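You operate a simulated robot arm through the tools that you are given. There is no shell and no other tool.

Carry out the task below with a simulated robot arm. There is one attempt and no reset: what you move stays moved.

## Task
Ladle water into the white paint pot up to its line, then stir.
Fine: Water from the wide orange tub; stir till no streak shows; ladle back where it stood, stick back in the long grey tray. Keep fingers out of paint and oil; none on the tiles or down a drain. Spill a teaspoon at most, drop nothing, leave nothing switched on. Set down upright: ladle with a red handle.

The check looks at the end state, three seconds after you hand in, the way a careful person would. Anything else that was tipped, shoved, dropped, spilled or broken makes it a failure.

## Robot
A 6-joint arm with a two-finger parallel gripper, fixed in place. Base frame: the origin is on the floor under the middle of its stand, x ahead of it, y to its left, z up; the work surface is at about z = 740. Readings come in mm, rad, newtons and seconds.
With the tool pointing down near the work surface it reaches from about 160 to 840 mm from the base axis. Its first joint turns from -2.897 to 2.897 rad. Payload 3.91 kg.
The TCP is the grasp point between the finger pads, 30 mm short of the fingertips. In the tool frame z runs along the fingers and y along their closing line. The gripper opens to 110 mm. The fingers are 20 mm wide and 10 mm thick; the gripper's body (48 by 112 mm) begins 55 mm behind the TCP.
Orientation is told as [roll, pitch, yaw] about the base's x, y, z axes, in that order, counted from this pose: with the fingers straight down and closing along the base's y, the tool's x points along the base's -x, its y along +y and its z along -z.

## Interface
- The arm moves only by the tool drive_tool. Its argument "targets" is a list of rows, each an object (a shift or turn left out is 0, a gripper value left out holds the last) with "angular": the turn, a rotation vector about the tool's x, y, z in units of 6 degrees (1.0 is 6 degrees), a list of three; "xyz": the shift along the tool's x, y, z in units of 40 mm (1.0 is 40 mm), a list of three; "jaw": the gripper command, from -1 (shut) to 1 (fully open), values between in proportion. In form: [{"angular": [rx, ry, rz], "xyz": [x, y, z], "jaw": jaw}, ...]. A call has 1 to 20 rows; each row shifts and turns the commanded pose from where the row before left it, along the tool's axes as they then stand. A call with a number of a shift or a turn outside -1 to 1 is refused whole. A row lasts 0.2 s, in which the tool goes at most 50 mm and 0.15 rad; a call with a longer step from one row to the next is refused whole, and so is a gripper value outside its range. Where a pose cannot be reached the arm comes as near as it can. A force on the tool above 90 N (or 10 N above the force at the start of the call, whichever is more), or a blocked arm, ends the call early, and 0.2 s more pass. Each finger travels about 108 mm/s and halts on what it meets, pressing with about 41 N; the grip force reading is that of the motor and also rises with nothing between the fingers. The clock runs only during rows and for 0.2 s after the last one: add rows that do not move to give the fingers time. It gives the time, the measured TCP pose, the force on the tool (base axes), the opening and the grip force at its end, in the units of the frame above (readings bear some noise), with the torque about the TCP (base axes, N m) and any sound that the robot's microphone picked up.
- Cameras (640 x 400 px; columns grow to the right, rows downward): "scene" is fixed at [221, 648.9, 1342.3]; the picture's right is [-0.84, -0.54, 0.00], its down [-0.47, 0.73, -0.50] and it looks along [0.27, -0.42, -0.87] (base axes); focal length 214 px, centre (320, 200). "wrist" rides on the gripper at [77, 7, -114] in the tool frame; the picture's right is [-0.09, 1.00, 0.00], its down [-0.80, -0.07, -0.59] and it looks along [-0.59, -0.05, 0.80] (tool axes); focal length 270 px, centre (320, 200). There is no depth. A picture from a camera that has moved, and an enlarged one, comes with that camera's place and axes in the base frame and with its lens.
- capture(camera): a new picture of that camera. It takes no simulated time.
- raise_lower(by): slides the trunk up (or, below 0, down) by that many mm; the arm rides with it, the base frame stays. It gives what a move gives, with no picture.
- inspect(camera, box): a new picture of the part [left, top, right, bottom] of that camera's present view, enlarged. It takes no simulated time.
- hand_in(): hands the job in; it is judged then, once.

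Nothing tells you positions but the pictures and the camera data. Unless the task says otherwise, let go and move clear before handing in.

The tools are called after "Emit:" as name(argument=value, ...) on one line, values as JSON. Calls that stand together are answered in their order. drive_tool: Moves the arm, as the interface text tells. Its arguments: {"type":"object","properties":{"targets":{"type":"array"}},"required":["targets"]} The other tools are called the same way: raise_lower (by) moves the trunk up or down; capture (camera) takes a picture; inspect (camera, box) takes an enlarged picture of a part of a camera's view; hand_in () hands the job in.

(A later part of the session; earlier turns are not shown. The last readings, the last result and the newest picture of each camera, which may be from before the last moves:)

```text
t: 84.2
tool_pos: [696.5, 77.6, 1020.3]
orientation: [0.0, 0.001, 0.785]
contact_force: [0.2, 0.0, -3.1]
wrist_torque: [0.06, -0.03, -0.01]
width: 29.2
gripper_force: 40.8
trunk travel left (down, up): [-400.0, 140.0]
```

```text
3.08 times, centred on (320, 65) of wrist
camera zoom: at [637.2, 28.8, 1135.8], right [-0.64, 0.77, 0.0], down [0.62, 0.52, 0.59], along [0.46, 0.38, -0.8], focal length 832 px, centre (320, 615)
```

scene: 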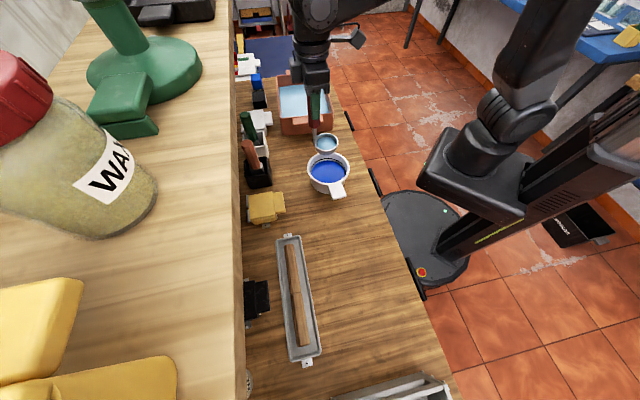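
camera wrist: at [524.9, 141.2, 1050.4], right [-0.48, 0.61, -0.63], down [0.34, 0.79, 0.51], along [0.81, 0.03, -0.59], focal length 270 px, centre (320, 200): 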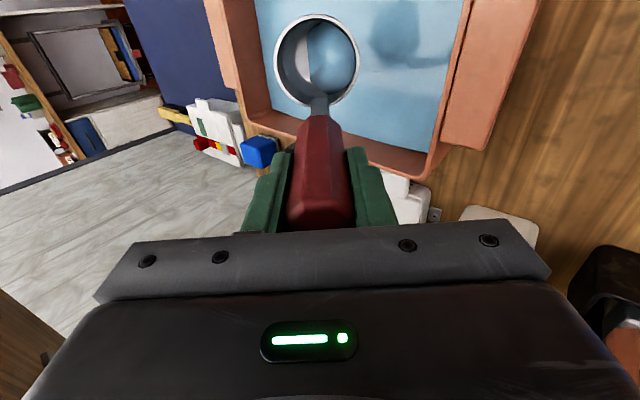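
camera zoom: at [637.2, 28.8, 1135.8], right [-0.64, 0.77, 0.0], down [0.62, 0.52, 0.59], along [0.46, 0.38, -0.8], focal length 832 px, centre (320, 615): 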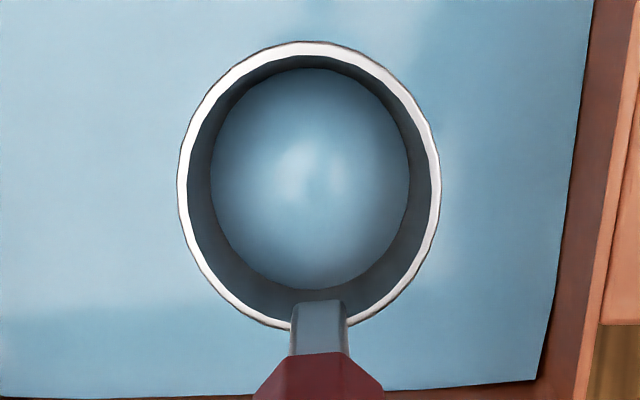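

Emit:
drive_tool(targets=[{"xyz": [0.017, 0.15, 0]}, {"xyz": [0.017, 0.3, 0]}, {"xyz": [0.017, 0.45, 0]}, {"xyz": [0.017, 0.45, 0]}, {"xyz": [0.017, 0.45, 0]}, {"xyz": [0.017, 0.45, 0]}, {"xyz": [0.017, 0.45, 0]}, {"xyz": [0.017, 0.45, 0]}, {"xyz": [0.017, 0.45, 0]}, {"xyz": [0.017, 0.45, 0]}, {"xyz": [0.017, 0.45, 0]}, {"xyz": [0.017, 0.45, 0]}, {"xyz": [0.017, 0.45, 0]}, {"xyz": [0.017, 0.45, 0]}, {"xyz": [0.017, 0.45, 0]}, {"xyz": [0.017, 0.45, 0]}, {"xyz": [0.017, 0.4, 0]}, {"xyz": [0.017, 0.25, 0]}, {"xyz": [0.017, 0.15, 0]}, {}])

Emit:
drive_tool(targets=[{"xyz": [0, 0, 0.2]}, {"xyz": [0, 0, 0.3]}, {"angular": [0.5, 0, 0], "xyz": [0, 0.17, 0.144]}, {"angular": [0.5, 0, 0], "xyz": [0, 0.18, 0.144]}, {"angular": [0.5, 0, 0], "xyz": [0, 0.189, 0.143]}, {"angular": [0.5, 0, 0], "xyz": [0, 0.17, -0.039]}, {"angular": [0.5, 0, 0], "xyz": [0, 0.17, -0.039]}, {"angular": [0.5, 0, 0], "xyz": [0, 0.17, -0.039]}, {"angular": [0.5, 0, 0], "xyz": [0, 0.17, -0.039]}, {"angular": [0.5, 0, 0], "xyz": [0, 0.17, -0.039]}, {"angular": [0.5, 0, 0], "xyz": [0, 0.17, -0.039]}, {"angular": [0.5, 0, 0], "xyz": [0, 0.17, -0.039]}, {"angular": [0.5, 0, 0], "xyz": [0, 0.17, -0.039]}, {"angular": [0.5, 0, 0], "xyz": [0, 0.17, -0.039]}, {}, {}])

Emit:
capture(camera="wrist")

Emit:
inspect(camera="wrist", box=[350, 0, 410, 60])

```text
t: 88.4
tool_pos: [474.8, 281.0, 1020.1]
orientation: [0.001, 0.001, 0.784]
contact_force: [0.5, 0.2, -1.3]
wrist_torque: [0.02, -0.04, 0.02]
width: 29.1
gripper_force: 41.4
trunk travel left (down, up): [-400.0, 140.0]
```

```text
t: 91.8
tool_pos: [415.1, 338.3, 974.0]
orientation: [-0.629, 0.0, 0.784]
contact_force: [0.0, 0.9, -2.3]
wrist_torque: [0.2, 0.09, -0.01]
width: 29.3
gripper_force: 41.4
trunk travel left (down, up): [-400.0, 140.0]
```

```text
taken
camera wrist: at [308.8, 337.5, 1063.4], right [-0.51, 0.63, -0.59], down [0.36, 0.77, 0.52], along [0.78, 0.05, -0.62], focal length 270 px, centre (320, 200)
```

wrist: 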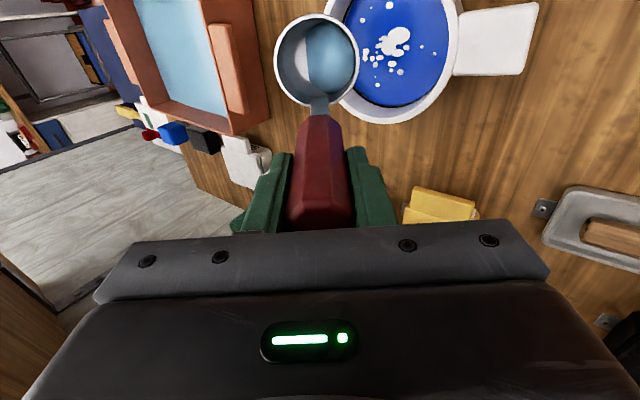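

```text
6.67 times, centred on (380, 30) of wrist
camera zoom: at [308.8, 337.5, 1063.4], right [-0.51, 0.63, -0.59], down [0.36, 0.77, 0.52], along [0.78, 0.05, -0.62], focal length 1802 px, centre (-80, 1333)
```

zoom: 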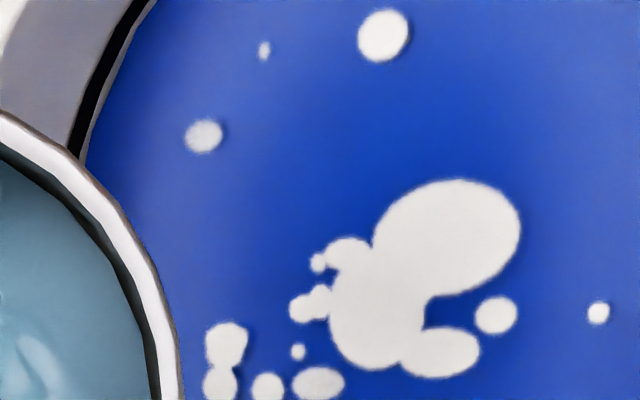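

Emit:
drive_tool(targets=[{"angular": [0.5, 0, 0], "xyz": [0, 0.17, -0.039]}, {}, {"angular": [0.5, 0, 0], "xyz": [0, 0.17, -0.039]}, {}, {"angular": [0.5, 0, 0], "xyz": [0, 0.17, -0.039]}, {}, {"angular": [0.5, 0, 0], "xyz": [0, 0.17, -0.039]}, {}, {}, {}])

Emit:
inspect(camera="wrist", box=[270, 0, 480, 130])

Emit:
inspect(camera="wrist", box=[360, 50, 420, 115])

Emit:
inspect(camera="wrist", box=[360, 0, 420, 60])

```text
t: 94.0
tool_pos: [397.0, 357.0, 961.9]
orientation: [-0.839, 0.0, 0.782]
contact_force: [-0.5, 0.5, -1.6]
wrist_torque: [0.18, 0.07, -0.03]
width: 29.5
gripper_force: 40.6
trunk travel left (down, up): [-400.0, 140.0]
```

```text
3.05 times, centred on (375, 65) of wrist
camera zoom: at [279.5, 367.4, 1033.6], right [-0.41, 0.53, -0.74], down [0.29, 0.85, 0.45], along [0.87, -0.03, -0.5], focal length 824 px, centre (152, 611)
```

zoom: 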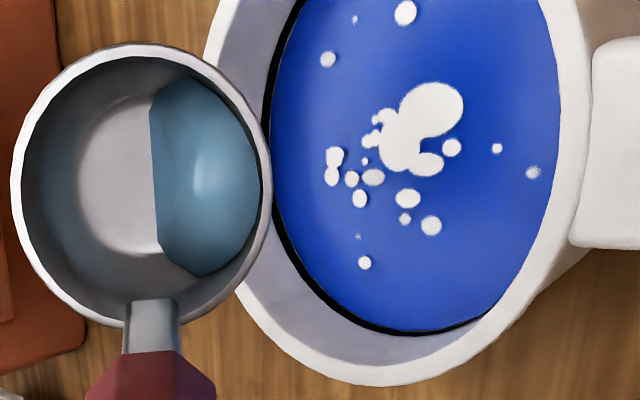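

```text
6.15 times, centred on (390, 82) of wrist
camera zoom: at [279.5, 367.4, 1033.6], right [-0.41, 0.53, -0.74], down [0.29, 0.85, 0.45], along [0.87, -0.03, -0.5], focal length 1663 px, centre (-111, 923)
```

zoom: 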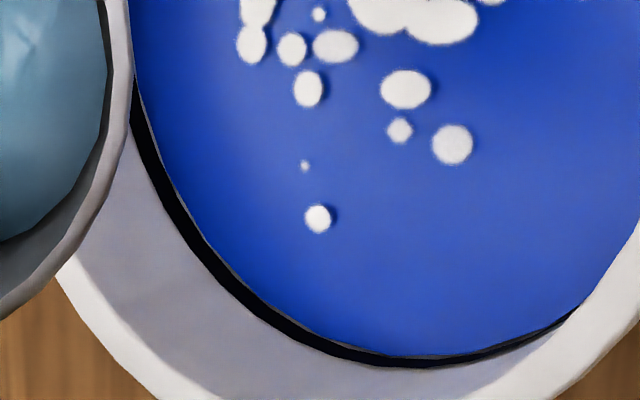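

```text
6.67 times, centred on (390, 30) of wrist
camera zoom: at [279.5, 367.4, 1033.6], right [-0.41, 0.53, -0.74], down [0.29, 0.85, 0.45], along [0.87, -0.03, -0.5], focal length 1802 px, centre (-147, 1333)
```

zoom: 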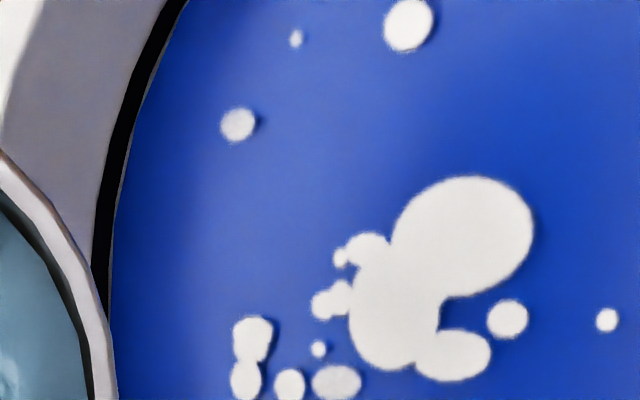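

Emit:
drive_tool(targets=[{"angular": [0.5, 0, 0], "xyz": [0, 0.17, -0.039]}, {}, {"angular": [0.5, 0, 0], "xyz": [0, 0.17, -0.039]}, {}, {"angular": [0.5, 0, 0], "xyz": [0, 0.17, -0.039]}, {}, {"angular": [0.5, 0, 0], "xyz": [0, 0.17, -0.039]}, {}, {}, {}])

Emit:
inspect(camera="wrist", box=[270, 0, 480, 130])

Emit:
inspect(camera="wrist", box=[360, 50, 420, 115])

Emit:
inspect(camera="wrist", box=[360, 0, 420, 60])

```text
t: 96.2
tool_pos: [382.4, 371.4, 943.5]
orientation: [-1.046, 0.0, 0.784]
contact_force: [0.5, -0.3, -1.7]
wrist_torque: [0.2, 0.14, 0.01]
width: 29.1
gripper_force: 40.6
trunk travel left (down, up): [-400.0, 140.0]
```

```text
3.05 times, centred on (375, 65) of wrist
camera zoom: at [255.6, 391.4, 996.1], right [-0.29, 0.41, -0.86], down [0.23, 0.91, 0.36], along [0.93, -0.09, -0.36], focal length 824 px, centre (152, 611)
```

zoom: 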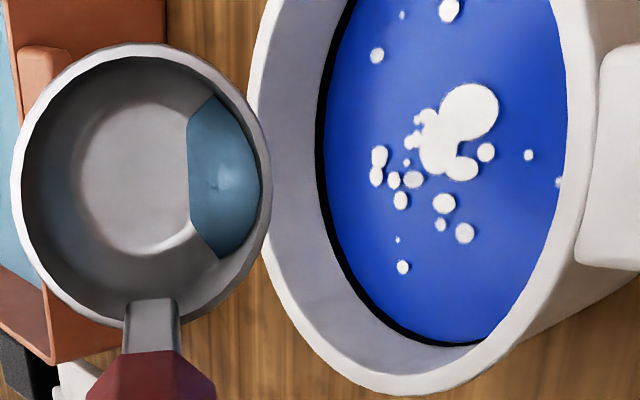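

```text
6.15 times, centred on (390, 82) of wrist
camera zoom: at [255.6, 391.4, 996.1], right [-0.29, 0.41, -0.86], down [0.23, 0.91, 0.36], along [0.93, -0.09, -0.36], focal length 1663 px, centre (-111, 923)
```

zoom: 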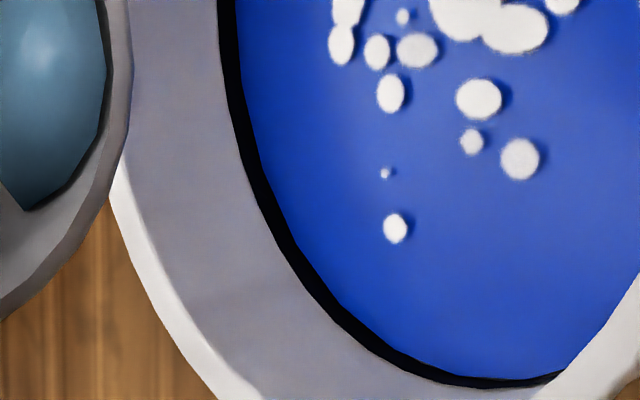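

```text
6.67 times, centred on (390, 30) of wrist
camera zoom: at [255.6, 391.4, 996.1], right [-0.29, 0.41, -0.86], down [0.23, 0.91, 0.36], along [0.93, -0.09, -0.36], focal length 1802 px, centre (-147, 1333)
```

zoom: 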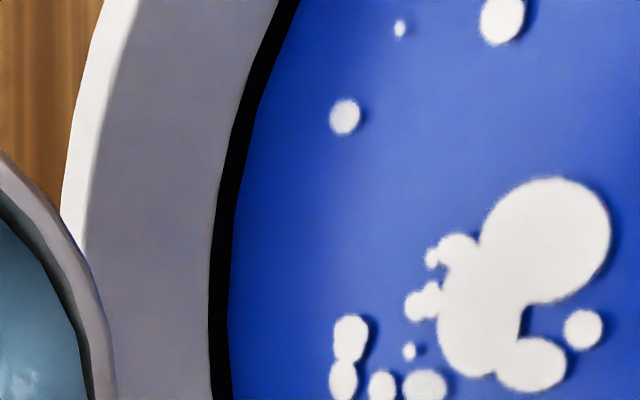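

The level is now on the lower part of the line. The last of the ladle should bring it to the line's middle, so I'll pour that too.

Emit:
drive_tool(targets=[{"angular": [0.5, 0, 0], "xyz": [0, 0.17, -0.039]}, {}, {"angular": [0.5, 0, 0], "xyz": [0, 0.17, -0.039]}, {}, {"angular": [0.5, 0, 0], "xyz": [0, 0.17, -0.039]}, {}, {"angular": [0.5, 0, 0], "xyz": [0, 0.17, -0.039]}, {}, {"angular": [0.5, 0, 0], "xyz": [0, 0.17, -0.039]}, {}, {"angular": [0.5, 0, 0], "xyz": [0, 0.17, -0.039]}, {}, {}, {}, {}])

Emit:
inspect(camera="wrist", box=[270, 0, 480, 130])

Emit:
inspect(camera="wrist", box=[380, 20, 440, 80])

```text
t: 99.4
tool_pos: [365.4, 389.9, 910.0]
orientation: [-1.362, 0.0, 0.783]
contact_force: [0.4, -0.3, -1.2]
wrist_torque: [0.24, 0.15, 0.0]
width: 29.5
gripper_force: 41.0
trunk travel left (down, up): [-400.0, 140.0]
```

```text
3.05 times, centred on (375, 65) of wrist
camera zoom: at [230.5, 416.3, 927.7], right [-0.08, 0.21, -0.97], down [0.17, 0.97, 0.19], along [0.98, -0.15, -0.12], focal length 824 px, centre (152, 611)
```

zoom: 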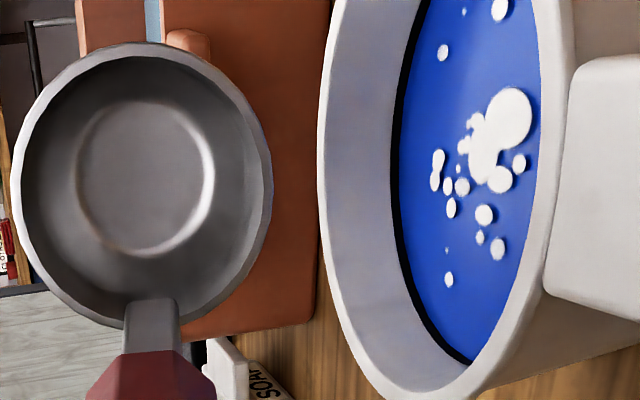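

```text
6.67 times, centred on (410, 50) of wrist
camera zoom: at [230.5, 416.3, 927.7], right [-0.08, 0.21, -0.97], down [0.17, 0.97, 0.19], along [0.98, -0.15, -0.12], focal length 1802 px, centre (-280, 1200)
```

zoom: 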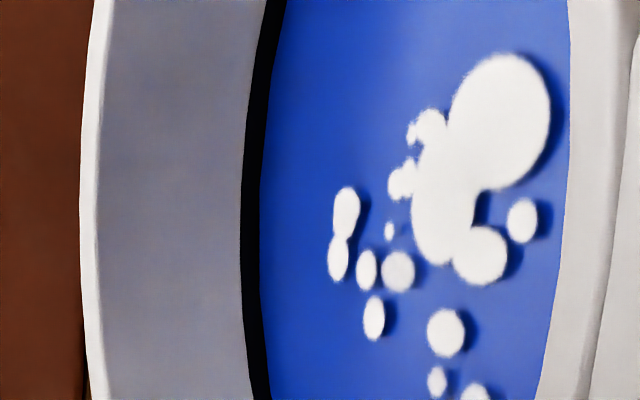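

The level sits within the line, just below its centre, and the ladle is empty. I'll straighten up and carry the ladle back to its place.

Emit:
drive_tool(targets=[{"xyz": [0, -0.611, -0.13]}, {"angular": [-1, 0, 0], "xyz": [0, -0.3326, 0.104]}, {"angular": [-1, 0, 0], "xyz": [0, -0.3326, 0.104]}, {"angular": [-1, 0, 0], "xyz": [0, -0.3326, 0.104]}, {"angular": [-1, 0, 0], "xyz": [0, -0.3326, 0.104]}, {"angular": [-1, 0, 0], "xyz": [0, -0.3326, 0.104]}, {"angular": [-1, 0, 0], "xyz": [0, -0.3326, 0.104]}, {"angular": [-1, 0, 0], "xyz": [0, -0.3326, 0.104]}, {"angular": [-1, 0, 0], "xyz": [0, -0.3326, 0.104]}, {"angular": [-1, 0, 0], "xyz": [0, -0.3326, 0.104]}, {"angular": [-1, 0, 0], "xyz": [0, -0.3326, 0.104]}, {"angular": [-1, 0, 0], "xyz": [0, -0.3326, 0.104]}, {"angular": [-1, 0, 0], "xyz": [0, -0.3326, 0.104]}, {"angular": [-1, 0, 0], "xyz": [0, -0.3326, 0.104]}, {"xyz": [0, 0, -0.6]}, {"xyz": [0, 0, -0.4]}, {}])

Emit:
inspect(camera="scene", box=[305, 145, 355, 190])

Emit:
capture(camera="scene")

```text
t: 103.0
tool_pos: [473.6, 281.4, 1045.3]
orientation: [-0.001, -0.001, 0.783]
contact_force: [0.4, 0.4, -2.9]
wrist_torque: [0.05, -0.04, 0.03]
width: 29.4
gripper_force: 41.0
trunk travel left (down, up): [-400.0, 140.0]
```

```text
8.89 times, centred on (330, 168) of scene
camera zoom: at [221.0, 648.9, 1342.3], right [-0.84, -0.54, 0.0], down [-0.47, 0.73, -0.5], along [0.27, -0.42, -0.87], focal length 1906 px, centre (231, 489)
```

zoom: 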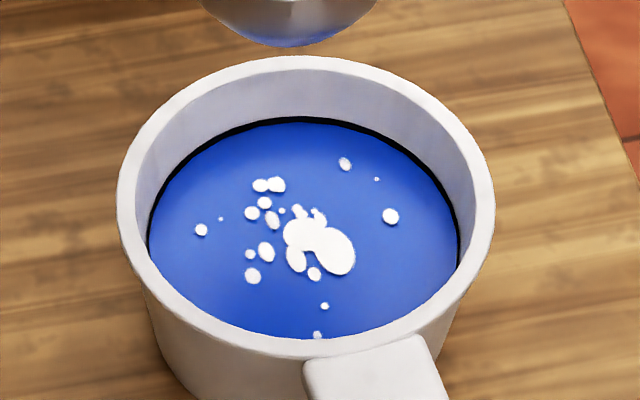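

```text
taken
```

scene: 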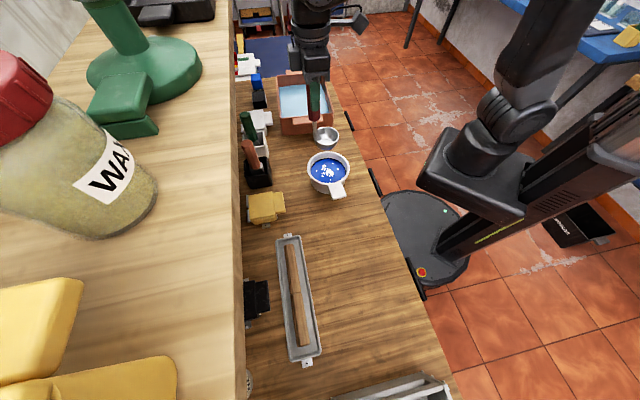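

Emit:
drive_tool(targets=[{"xyz": [0.136, 0.5, 0]}, {"xyz": [0.136, 0.82, 0]}, {"xyz": [0.136, 0.82, 0]}, {"xyz": [0.136, 0.82, 0]}, {"xyz": [0.136, 0.82, 0]}, {"xyz": [0.136, 0.82, 0]}, {"xyz": [0.136, 0.82, 0]}, {"xyz": [0.136, 0.82, 0]}, {"xyz": [0.136, 0.82, 0]}, {"xyz": [0.136, 0.82, 0]}, {"xyz": [0.136, 0.815, 0]}, {}])

Emit:
drive_tool(targets=[{"angular": [0, 0, -1]}, {"angular": [0, 0, -1]}, {"angular": [0, 0, -1]}, {"angular": [0, 0, -1]}, {"angular": [0, 0, -1]}, {"angular": [0, 0, -1]}, {"angular": [0, 0, -1]}, {"angular": [0, 0, -1]}, {"angular": [0, 0, -1]}, {"angular": [0, 0, -1]}, {"angular": [0, 0, -1]}, {"angular": [0, 0, -1]}, {"angular": [0, 0, -1]}, {"angular": [0, 0, -1]}, {"angular": [0, 0, -1]}, {}])

Emit:
capture(camera="wrist")

```text
t: 105.6
tool_pos: [185.6, 486.1, 1044.9]
orientation: [0.001, 0.001, 0.782]
contact_force: [-0.7, 0.2, -1.8]
wrist_torque: [0.0, -0.03, 0.02]
width: 29.4
gripper_force: 41.2
trunk travel left (down, up): [-400.0, 140.0]
```

```text
t: 109.0
tool_pos: [185.0, 485.0, 1043.6]
orientation: [0.001, 0.0, 2.356]
contact_force: [0.2, -0.6, -2.8]
wrist_torque: [0.03, 0.04, 0.03]
width: 29.4
gripper_force: 40.4
trunk travel left (down, up): [-400.0, 140.0]
```

```text
taken
camera wrist: at [235.0, 427.7, 1159.1], right [-0.77, -0.64, 0.0], down [-0.52, 0.62, 0.59], along [-0.38, 0.46, -0.8], focal length 270 px, centre (320, 200)
```

wrist: 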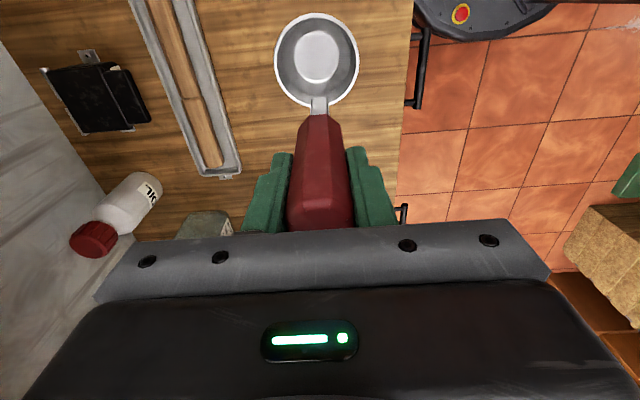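

Emit:
drive_tool(targets=[{"xyz": [0, 0, 0.6]}, {"xyz": [0, 0, 0.8]}, {"xyz": [0, 0, 0.8]}, {"xyz": [0, 0, 0.6]}, {"xyz": [0, 0, 0.4]}, {"xyz": [0, 0, 0.1]}, {}])

Emit:
drive_tool(targets=[{"xyz": [0, 0, 0.05]}, {"xyz": [0, 0, 0.05]}, {}])

Emit:
inspect(camera="scene", box=[320, 220, 430, 300])

```text
t: 110.6
tool_pos: [187.0, 487.6, 912.0]
orientation: [0.0, 0.0, 2.354]
contact_force: [0.1, 0.5, -2.2]
wrist_torque: [0.02, 0.08, -0.01]
width: 29.4
gripper_force: 40.7
trunk travel left (down, up): [-400.0, 140.0]
```

```text
t: 111.4
tool_pos: [185.7, 486.6, 909.4]
orientation: [-0.001, 0.0, 2.354]
contact_force: [0.2, 0.3, 0.3]
wrist_torque: [-0.05, -0.03, -0.01]
width: 29.3
gripper_force: 40.9
trunk travel left (down, up): [-400.0, 140.0]
```

```text
5.00 times, centred on (375, 260) of scene
camera zoom: at [221.0, 648.9, 1342.3], right [-0.84, -0.54, 0.0], down [-0.47, 0.73, -0.5], along [0.27, -0.42, -0.87], focal length 1072 px, centre (45, -100)
```

zoom: 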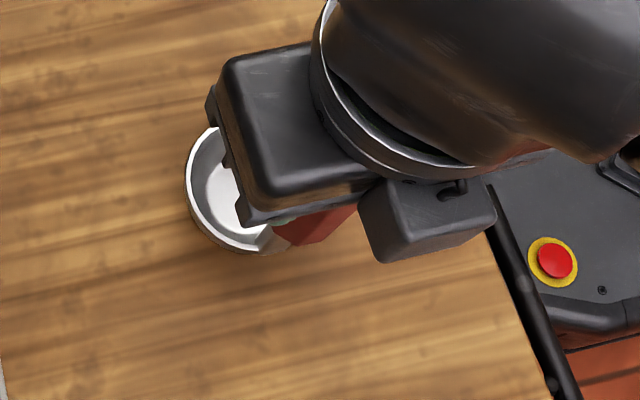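

Emit:
drive_tool(targets=[{"xyz": [0, 0, 0.03]}, {}])

Emit:
drive_tool(targets=[{"xyz": [0, 0, 0.03]}, {}])

```text
t: 112.0
tool_pos: [185.4, 485.9, 908.6]
orientation: [-0.002, 0.0, 2.354]
contact_force: [2.7, -1.0, 14.0]
wrist_torque: [-0.11, -0.54, 0.03]
width: 29.4
gripper_force: 41.1
trunk travel left (down, up): [-400.0, 140.0]
```

```text
t: 112.6
tool_pos: [185.4, 485.5, 908.8]
orientation: [-0.005, -0.004, 2.355]
contact_force: [1.9, 2.3, 33.1]
wrist_torque: [-0.21, -0.54, 0.02]
width: 29.5
gripper_force: 40.8
trunk travel left (down, up): [-400.0, 140.0]
```

Emit:
drive_tool(targets=[{"xyz": [0, 0, -0.04]}, {}])

Emit:
drive_tool(targets=[{"jaw": -0.35}, {"jaw": -0.2}, {"jaw": 0.2}, {"jaw": 0.6}, {"jaw": 1}, {"jaw": 1}])

Emit:
capture(camera="wrist")

```text
t: 113.2
tool_pos: [184.6, 485.0, 907.9]
orientation: [-0.003, -0.003, 2.358]
contact_force: [2.4, 7.6, 24.6]
wrist_torque: [0.99, -0.54, 0.02]
width: 29.2
gripper_force: 41.4
trunk travel left (down, up): [-400.0, 140.0]
```

```text
t: 114.6
tool_pos: [186.4, 486.5, 908.5]
orientation: [-0.001, 0.001, 2.354]
contact_force: [0.0, 0.5, 0.7]
wrist_torque: [0.01, -0.02, -0.01]
width: 110.0
gripper_force: 0.1
trunk travel left (down, up): [-400.0, 140.0]
```

```text
taken
camera wrist: at [235.0, 427.5, 1022.9], right [-0.77, -0.64, 0.0], down [-0.52, 0.62, 0.59], along [-0.38, 0.46, -0.8], focal length 270 px, centre (320, 200)
```

wrist: 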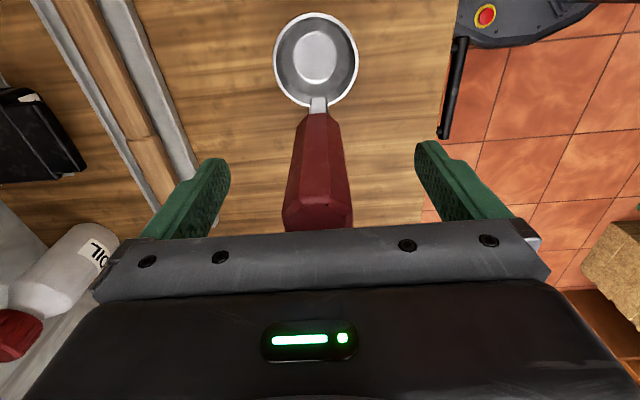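

The ladle stands where it was. I'll rise off it, then move towards the tray, staying below the shelf (front edge about q = 675, underside about z = 1145), to look at the stick up close.

Emit:
drive_tool(targets=[{"xyz": [0, 0, -0.5]}, {"xyz": [0, 0, -0.8]}, {"xyz": [0, 0, -0.8]}, {"xyz": [0.31, -0.58, 0]}, {"xyz": [0.31, -0.58, 0]}, {"xyz": [0.31, -0.58, 0]}, {"xyz": [0.31, -0.58, 0]}, {"xyz": [0.31, -0.58, 0]}, {}])

Emit:
capture(camera="wrist")

Emit:
capture(camera="scene")

```text
t: 116.6
tool_pos: [311.6, 524.6, 992.1]
orientation: [0.0, 0.0, 2.355]
contact_force: [0.6, -0.3, 0.0]
wrist_torque: [0.03, 0.02, 0.01]
width: 109.9
gripper_force: 0.1
trunk travel left (down, up): [-400.0, 140.0]
```

```text
taken
camera wrist: at [360.7, 466.1, 1108.6], right [-0.77, -0.64, 0.0], down [-0.52, 0.62, 0.59], along [-0.38, 0.46, -0.8], focal length 270 px, centre (320, 200)
```

wrist: 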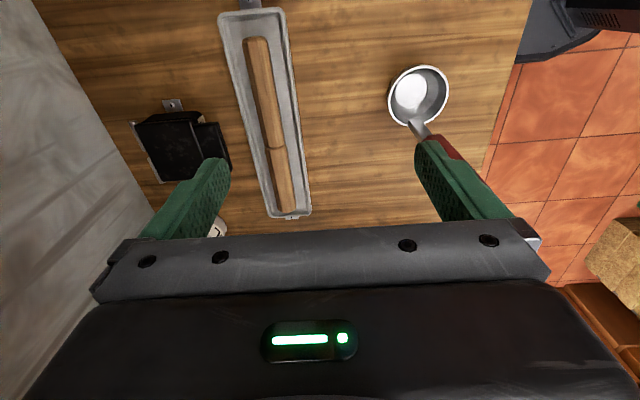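

```text
taken
```

scene: 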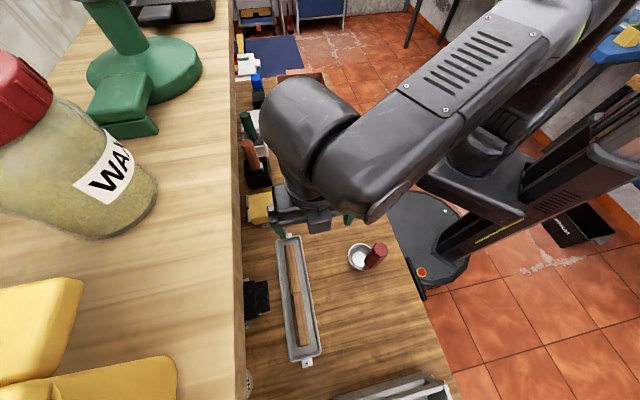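

Emit:
inspect(camera="wrist", box=[200, 0, 330, 110])

Emit:
inspect(camera="wrist", box=[220, 110, 330, 225])

Emit:
inspect(camera="scene", box=[265, 225, 345, 300])

Emit:
inspect(camera="scene", box=[265, 290, 345, 370])

```text
3.64 times, centred on (265, 55) of wrist
camera zoom: at [360.7, 466.1, 1108.6], right [-0.77, -0.64, 0.0], down [-0.52, 0.62, 0.59], along [-0.38, 0.46, -0.8], focal length 983 px, centre (520, 727)
```

zoom: 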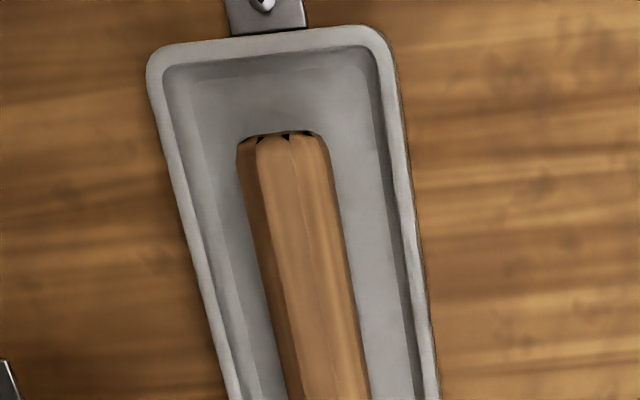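

```text
3.48 times, centred on (275, 168) of wrist
camera zoom: at [360.7, 466.1, 1108.6], right [-0.77, -0.64, 0.0], down [-0.52, 0.62, 0.59], along [-0.38, 0.46, -0.8], focal length 940 px, centre (476, 313)
```

zoom: 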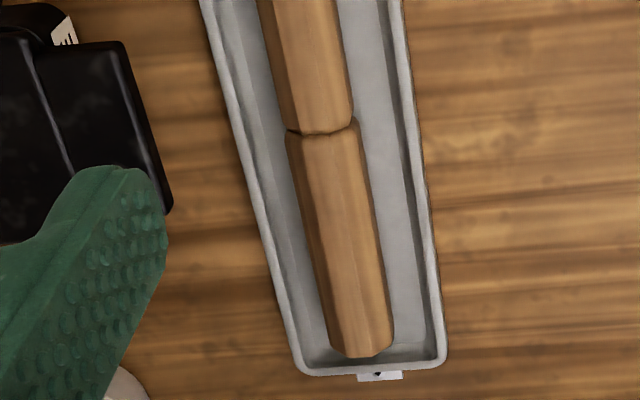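

```text
5.33 times, centred on (305, 262) of scene
camera zoom: at [221.0, 648.9, 1342.3], right [-0.84, -0.54, 0.0], down [-0.47, 0.73, -0.5], along [0.27, -0.42, -0.87], focal length 1144 px, centre (400, -133)
```

zoom: 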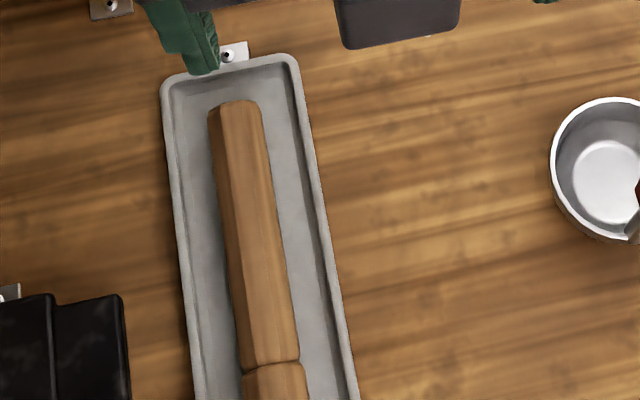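

```text
5.00 times, centred on (305, 330) of scene
camera zoom: at [221.0, 648.9, 1342.3], right [-0.84, -0.54, 0.0], down [-0.47, 0.73, -0.5], along [0.27, -0.42, -0.87], focal length 1072 px, centre (395, -450)
```

zoom: 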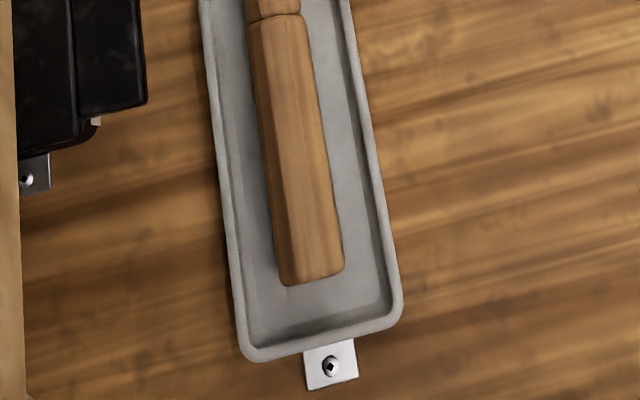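

The stick is an octagonal rod about 30 mm thick at q ≈ 659, with its thicker handle half towards p = −339. I'll come in low under the shelf line and tilt the tool 30°, so that later the stick can hang near vertical.

Emit:
drive_tool(targets=[{"xyz": [0, 0, 0.9]}, {"xyz": [0, 0, 0.9]}, {"xyz": [0, 0, 0.9]}, {"xyz": [0, 0, 0.85]}, {"xyz": [-0.75, -0.2, 0]}, {"xyz": [-0.75, -0.2, 0]}, {"xyz": [-0.75, -0.2, 0]}, {"xyz": [-0.75, -0.2, 0]}, {"xyz": [-0.735, -0.2, 0]}])

Emit:
capture(camera="scene")

Emit:
capture(camera="wrist")

```text
t: 118.6
tool_pos: [232.7, 656.7, 849.6]
orientation: [-0.002, 0.0, 2.355]
contact_force: [-0.9, 0.3, -0.2]
wrist_torque: [-0.02, 0.01, 0.0]
width: 109.7
gripper_force: 0.1
trunk travel left (down, up): [-400.0, 140.0]
```

```text
taken
```

scene: 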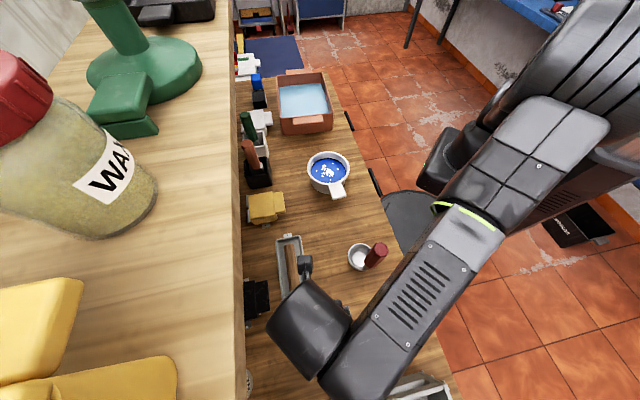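

```text
taken
camera wrist: at [282.4, 599.0, 964.7], right [-0.77, -0.64, 0.0], down [-0.52, 0.62, 0.59], along [-0.38, 0.46, -0.8], focal length 270 px, centre (320, 200)
```

wrist: 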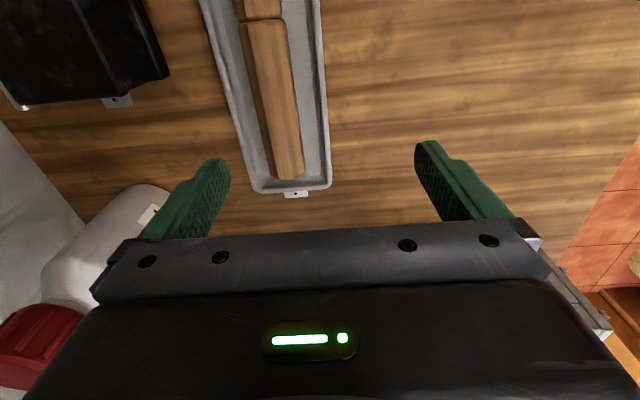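

Emit:
drive_tool(targets=[{"xyz": [0, -0.38, 0], "jaw": 0.1}, {"xyz": [0, -0.385, 0], "jaw": 0.0}, {"angular": [0, 1, 0]}, {"angular": [0, 1, 0]}, {"angular": [0, 1, 0]}, {"angular": [0, 1, 0]}, {"angular": [0, 1, 0]}, {}])

Emit:
capture(camera="wrist")

Emit:
capture(camera="scene")

```text
t: 120.4
tool_pos: [254.8, 679.6, 849.0]
orientation: [0.001, 0.526, 2.356]
contact_force: [0.4, 1.1, 0.0]
wrist_torque: [0.03, 0.01, -0.02]
width: 54.8
gripper_force: 0.1
trunk travel left (down, up): [-400.0, 140.0]
```

```text
taken
camera wrist: at [257.1, 669.1, 987.3], right [-0.76, -0.65, -0.04], down [-0.65, 0.75, 0.11], along [-0.04, 0.11, -0.99], focal length 270 px, centre (320, 200)
```

wrist: 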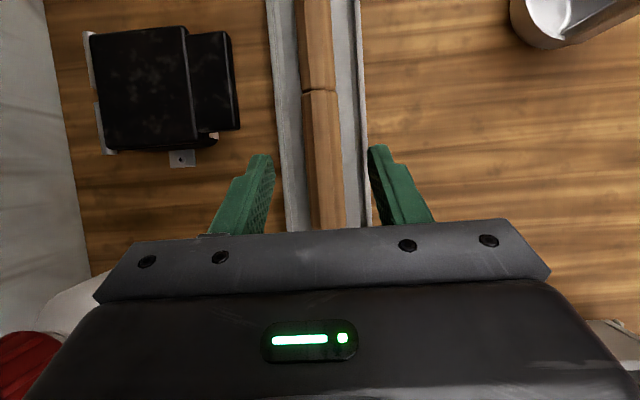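

```text
taken
```

scene: 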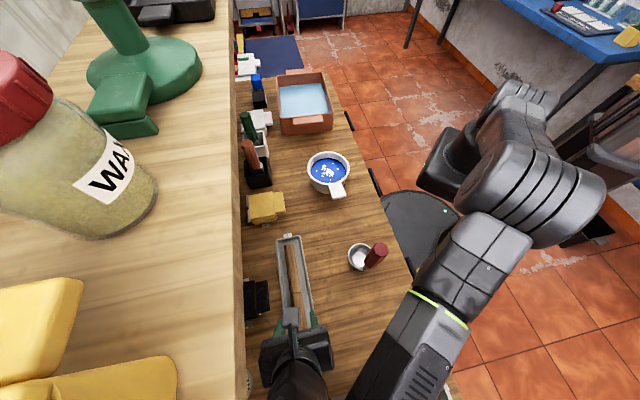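

Emit:
inspect(camera="wrist", box=[240, 60, 420, 235])

```text
2.29 times, centred on (330, 148) of wrist
camera zoom: at [257.1, 669.1, 987.3], right [-0.76, -0.65, -0.04], down [-0.65, 0.75, 0.11], along [-0.04, 0.11, -0.99], focal length 618 px, centre (297, 320)
```

zoom: 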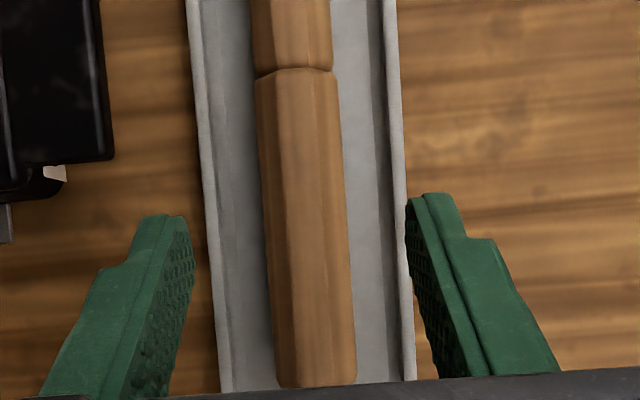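

The stick is centred between the fingers, with room inside the tray for both of them. I'll narrow the fingers and go down vertically.

Emit:
drive_tool(targets=[{"jaw": -0.23}, {"jaw": -0.23}, {"xyz": [-0.25, 0, 0.433]}, {"xyz": [-0.25, 0, 0.433]}, {}])

Emit:
inspect(camera="wrist", box=[240, 60, 420, 235])

Emit:
inspect(camera="scene", box=[230, 270, 350, 400])

```text
t: 121.6
tool_pos: [256.0, 679.0, 809.7]
orientation: [0.0, 0.523, 2.355]
contact_force: [-0.3, 0.0, -0.3]
wrist_torque: [-0.04, 0.01, 0.03]
width: 42.3
gripper_force: 0.0
trunk travel left (down, up): [-400.0, 140.0]
```

```text
2.29 times, centred on (330, 148) of wrist
camera zoom: at [257.6, 669.4, 947.9], right [-0.76, -0.65, -0.04], down [-0.65, 0.75, 0.11], along [-0.04, 0.12, -0.99], focal length 618 px, centre (297, 320)
```

zoom: 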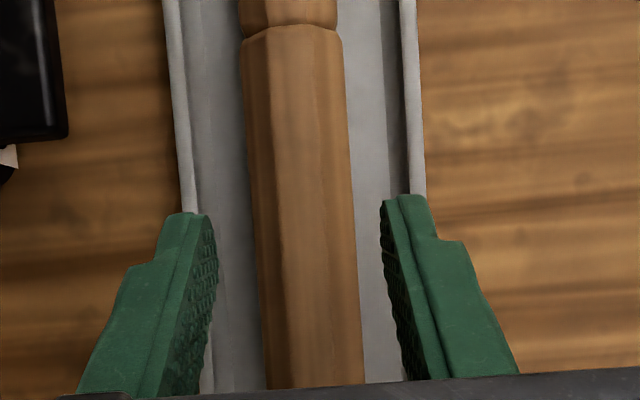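

```text
3.08 times, centred on (290, 335) of scene
camera zoom: at [221.0, 648.9, 1342.3], right [-0.84, -0.54, 0.0], down [-0.47, 0.73, -0.5], along [0.27, -0.42, -0.87], focal length 660 px, centre (412, -215)
```

zoom: 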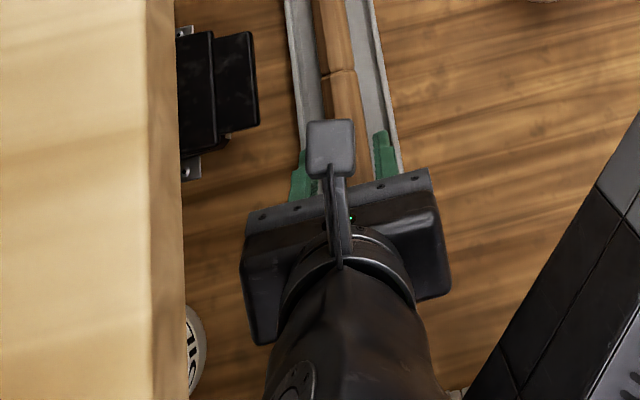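

Emit:
drive_tool(targets=[{"xyz": [0, 0.025, 0], "jaw": -0.327}, {"jaw": -0.327}, {"xyz": [-0.125, 0, 0.2165]}, {}])

Emit:
inspect(camera="wrist", box=[240, 60, 420, 235])

```text
t: 122.6
tool_pos: [256.3, 679.2, 799.3]
orientation: [0.0, 0.524, 2.355]
contact_force: [0.0, 0.7, 0.3]
wrist_torque: [0.01, 0.0, -0.02]
width: 37.0
gripper_force: 0.1
trunk travel left (down, up): [-400.0, 140.0]
```

```text
2.29 times, centred on (330, 148) of wrist
camera zoom: at [257.3, 669.1, 937.5], right [-0.76, -0.65, -0.04], down [-0.65, 0.75, 0.11], along [-0.04, 0.12, -0.99], focal length 618 px, centre (297, 320)
```

zoom: 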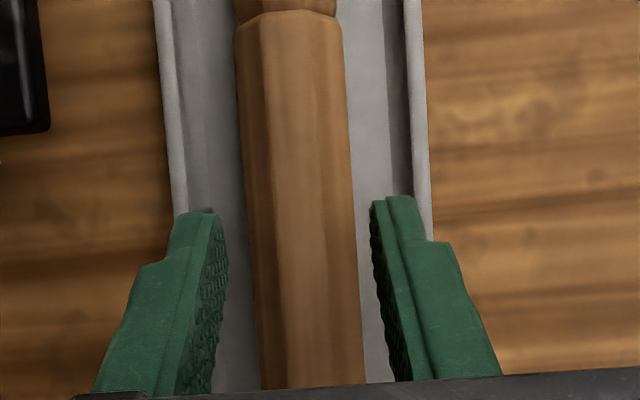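

Emit:
drive_tool(targets=[{"jaw": -0.364}, {"xyz": [-0.075, 0, 0.13]}, {"xyz": [-0.075, 0, 0.13]}, {}])

Emit:
inspect(camera="wrist", box=[240, 60, 420, 235])

```text
t: 123.6
tool_pos: [256.6, 679.7, 787.4]
orientation: [-0.002, 0.525, 2.354]
contact_force: [0.8, -0.3, 0.8]
wrist_torque: [-0.02, 0.04, -0.02]
width: 35.2
gripper_force: 0.0
trunk travel left (down, up): [-400.0, 140.0]
```

```text
2.29 times, centred on (330, 148) of wrist
camera zoom: at [257.1, 669.3, 926.3], right [-0.76, -0.65, -0.04], down [-0.65, 0.75, 0.11], along [-0.04, 0.11, -0.99], focal length 618 px, centre (297, 320)
```

zoom: 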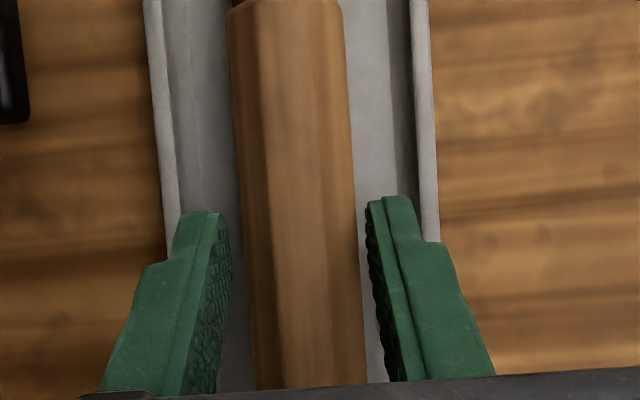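

Emit:
drive_tool(targets=[{"xyz": [-0.04, 0, 0.07]}, {"jaw": -1}, {"jaw": -1}, {"jaw": -1}])

Emit:
inspect(camera="wrist", box=[240, 60, 420, 235])

```text
t: 124.6
tool_pos: [255.9, 679.1, 784.7]
orientation: [0.0, 0.525, 2.355]
contact_force: [-0.5, 0.8, 2.3]
wrist_torque: [-0.1, -0.1, 0.01]
width: 28.3
gripper_force: 41.0
trunk travel left (down, up): [-400.0, 140.0]
```

```text
2.29 times, centred on (330, 148) of wrist
camera zoom: at [257.2, 669.0, 923.2], right [-0.76, -0.65, -0.04], down [-0.65, 0.75, 0.11], along [-0.04, 0.12, -0.99], focal length 618 px, centre (297, 320)
```

zoom: 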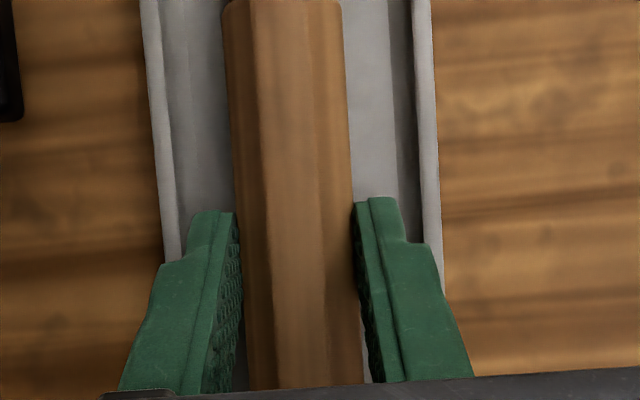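

The stick is gripped at 28 mm. I'll lift it a little and check it holds steady.

Emit:
drive_tool(targets=[{"xyz": [0.125, 0, -0.2165]}, {"xyz": [0.25, 0, -0.433]}, {"xyz": [0.25, 0, -0.433]}, {}])

Emit:
capture(camera="wrist")

Emit:
capture(camera="scene")

```text
t: 125.6
tool_pos: [254.2, 679.2, 834.2]
orientation: [-0.001, 0.523, 2.355]
contact_force: [-0.3, 2.0, -1.6]
wrist_torque: [0.03, 0.05, 0.01]
width: 28.4
gripper_force: 40.5
trunk travel left (down, up): [-400.0, 140.0]
```

```text
taken
camera wrist: at [256.8, 669.6, 972.8], right [-0.76, -0.65, -0.04], down [-0.65, 0.75, 0.11], along [-0.04, 0.11, -0.99], focal length 270 px, centre (320, 200)
```

wrist: 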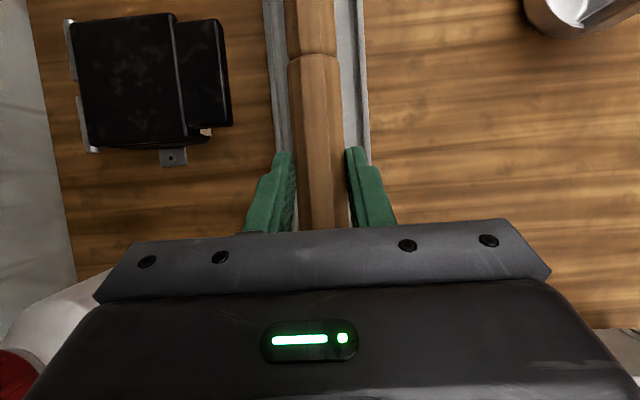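

```text
taken
```

scene: 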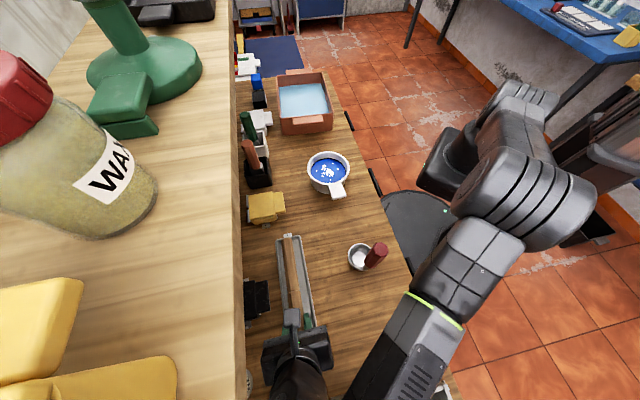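

Emit:
inspect(camera="scene", box=[260, 225, 340, 345])

Emit:
inspect(camera="wrist", box=[240, 0, 400, 235])

```text
3.33 times, centred on (300, 285) of scene
camera zoom: at [221.0, 648.9, 1342.3], right [-0.84, -0.54, 0.0], down [-0.47, 0.73, -0.5], along [0.27, -0.42, -0.87], focal length 715 px, centre (387, -83)
```

zoom: 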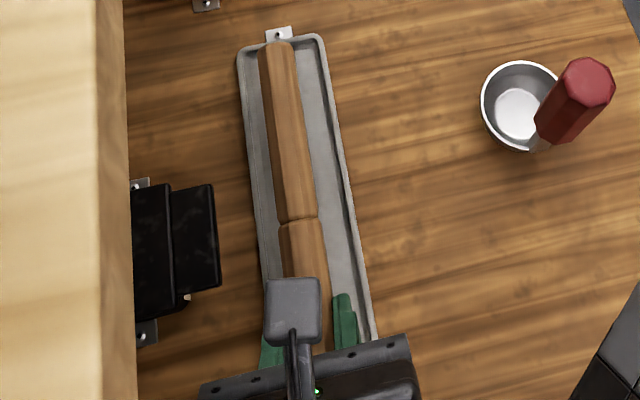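

```text
1.70 times, centred on (320, 118) of wrist
camera zoom: at [256.8, 669.6, 972.8], right [-0.76, -0.65, -0.04], down [-0.65, 0.75, 0.11], along [-0.04, 0.11, -0.99], focal length 460 px, centre (320, 340)
```

zoom: 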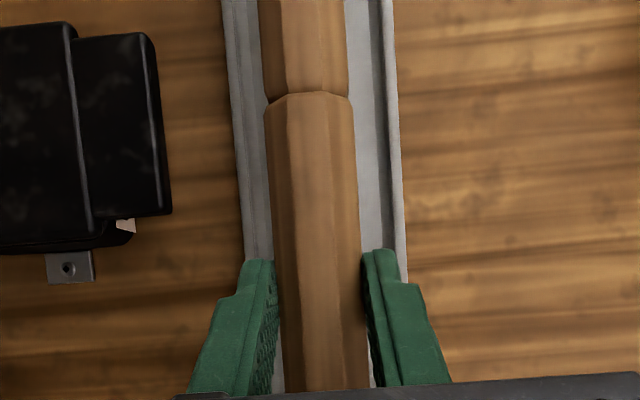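

The stick holds firm. I'll carry it out from under the shelf, clear of the ladle, then up and across to above the pot.

Emit:
drive_tool(targets=[{"xyz": [0.45, 0, -0.779]}, {"xyz": [0, 0.875, 0]}, {"xyz": [0, 0.875, 0]}, {"xyz": [0.425, 0, -0.736]}, {"xyz": [0.425, 0, -0.736]}, {"xyz": [0.425, 0, -0.736]}, {"xyz": [0.425, 0, -0.736]}, {"xyz": [0.425, 0, -0.736]}, {}])

Emit:
capture(camera="scene")

```text
t: 127.6
tool_pos: [208.5, 629.3, 1039.8]
orientation: [0.0, 0.524, 2.355]
contact_force: [-0.8, 0.5, -0.5]
wrist_torque: [0.04, 0.05, 0.01]
width: 28.2
gripper_force: 40.9
trunk travel left (down, up): [-400.0, 140.0]
```

```text
taken
```

scene: 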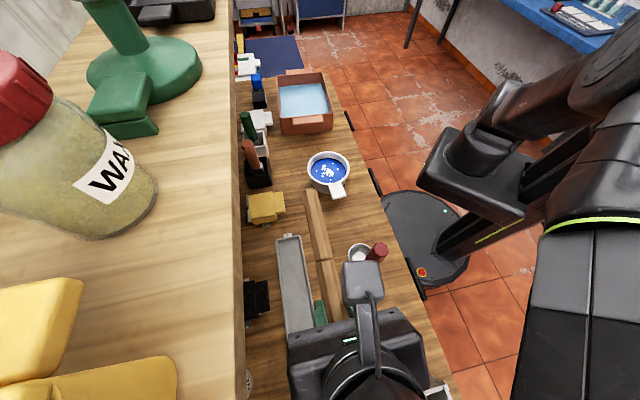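

Emit:
drive_tool(targets=[{"xyz": [0.6, 0, 0.346]}, {"xyz": [0.861, 0, 0.497]}, {"xyz": [0.861, 0, 0.497]}, {"xyz": [0.861, 0, 0.497]}, {"xyz": [0.861, 0, 0.497]}, {"xyz": [0.861, 0, 0.497]}, {"xyz": [0.861, 0, 0.497]}, {"xyz": [0.861, 0, 0.497]}, {"xyz": [0.861, 0, 0.497]}, {"xyz": [0.861, 0, 0.497]}, {"xyz": [0.257, 0.3, 0.148]}, {"xyz": [0, 0.77, 0]}, {"xyz": [0, 0.77, 0]}, {"xyz": [0, 0.47, 0]}, {}])

Emit:
capture(camera="scene")

Emit:
capture(camera="wrist")

```text
t: 130.8
tool_pos: [421.0, 283.4, 1039.7]
orientation: [-0.001, 0.524, 2.357]
contact_force: [-1.0, -0.1, -0.8]
wrist_torque: [0.01, 0.03, 0.0]
width: 28.4
gripper_force: 41.1
trunk travel left (down, up): [-400.0, 140.0]
```

```text
taken
```

scene: 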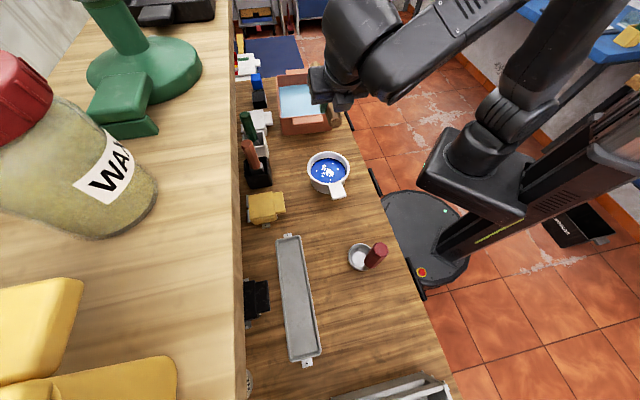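

```text
taken
camera wrist: at [423.7, 273.4, 1178.6], right [-0.76, -0.65, -0.04], down [-0.65, 0.75, 0.11], along [-0.04, 0.12, -0.99], focal length 270 px, centre (320, 200)
```

wrist: 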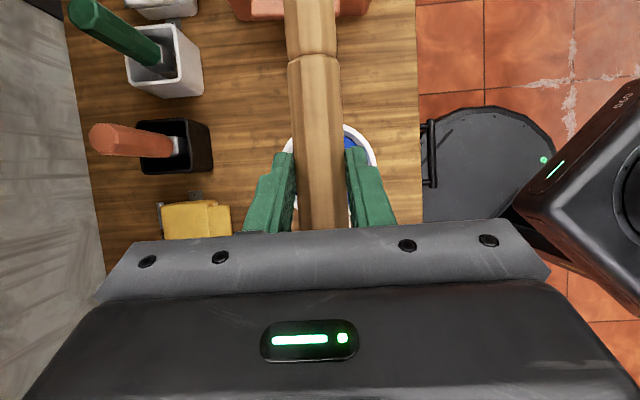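

I'm directly over the pot with the stick level. Now I'll swing its free end down by rotating about the TCP.

Emit:
drive_tool(targets=[{"angular": [0, -1, 0]}, {"angular": [0, -1, 0]}, {"angular": [0, -1, 0]}, {"angular": [0, -1, 0]}, {"angular": [0, -1, 0]}, {"angular": [0, -1, 0]}, {"angular": [0, -1, 0]}, {}])

Emit:
capture(camera="scene")

```text
t: 132.6
tool_pos: [421.3, 281.9, 1041.0]
orientation: [0.0, -0.211, 2.357]
contact_force: [-0.7, 0.2, 0.2]
wrist_torque: [0.02, 0.0, -0.04]
width: 28.1
gripper_force: 41.3
trunk travel left (down, up): [-400.0, 140.0]
```

```text
taken
```

scene: 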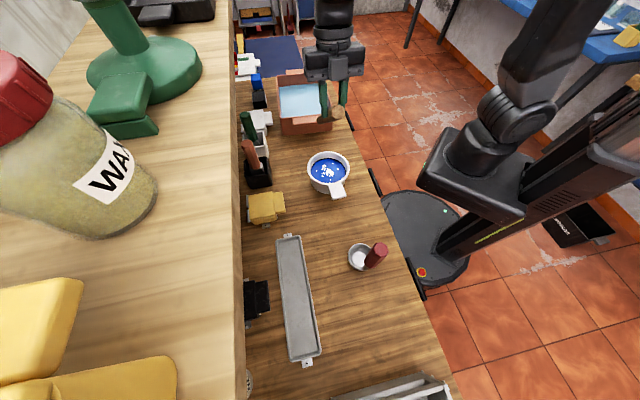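

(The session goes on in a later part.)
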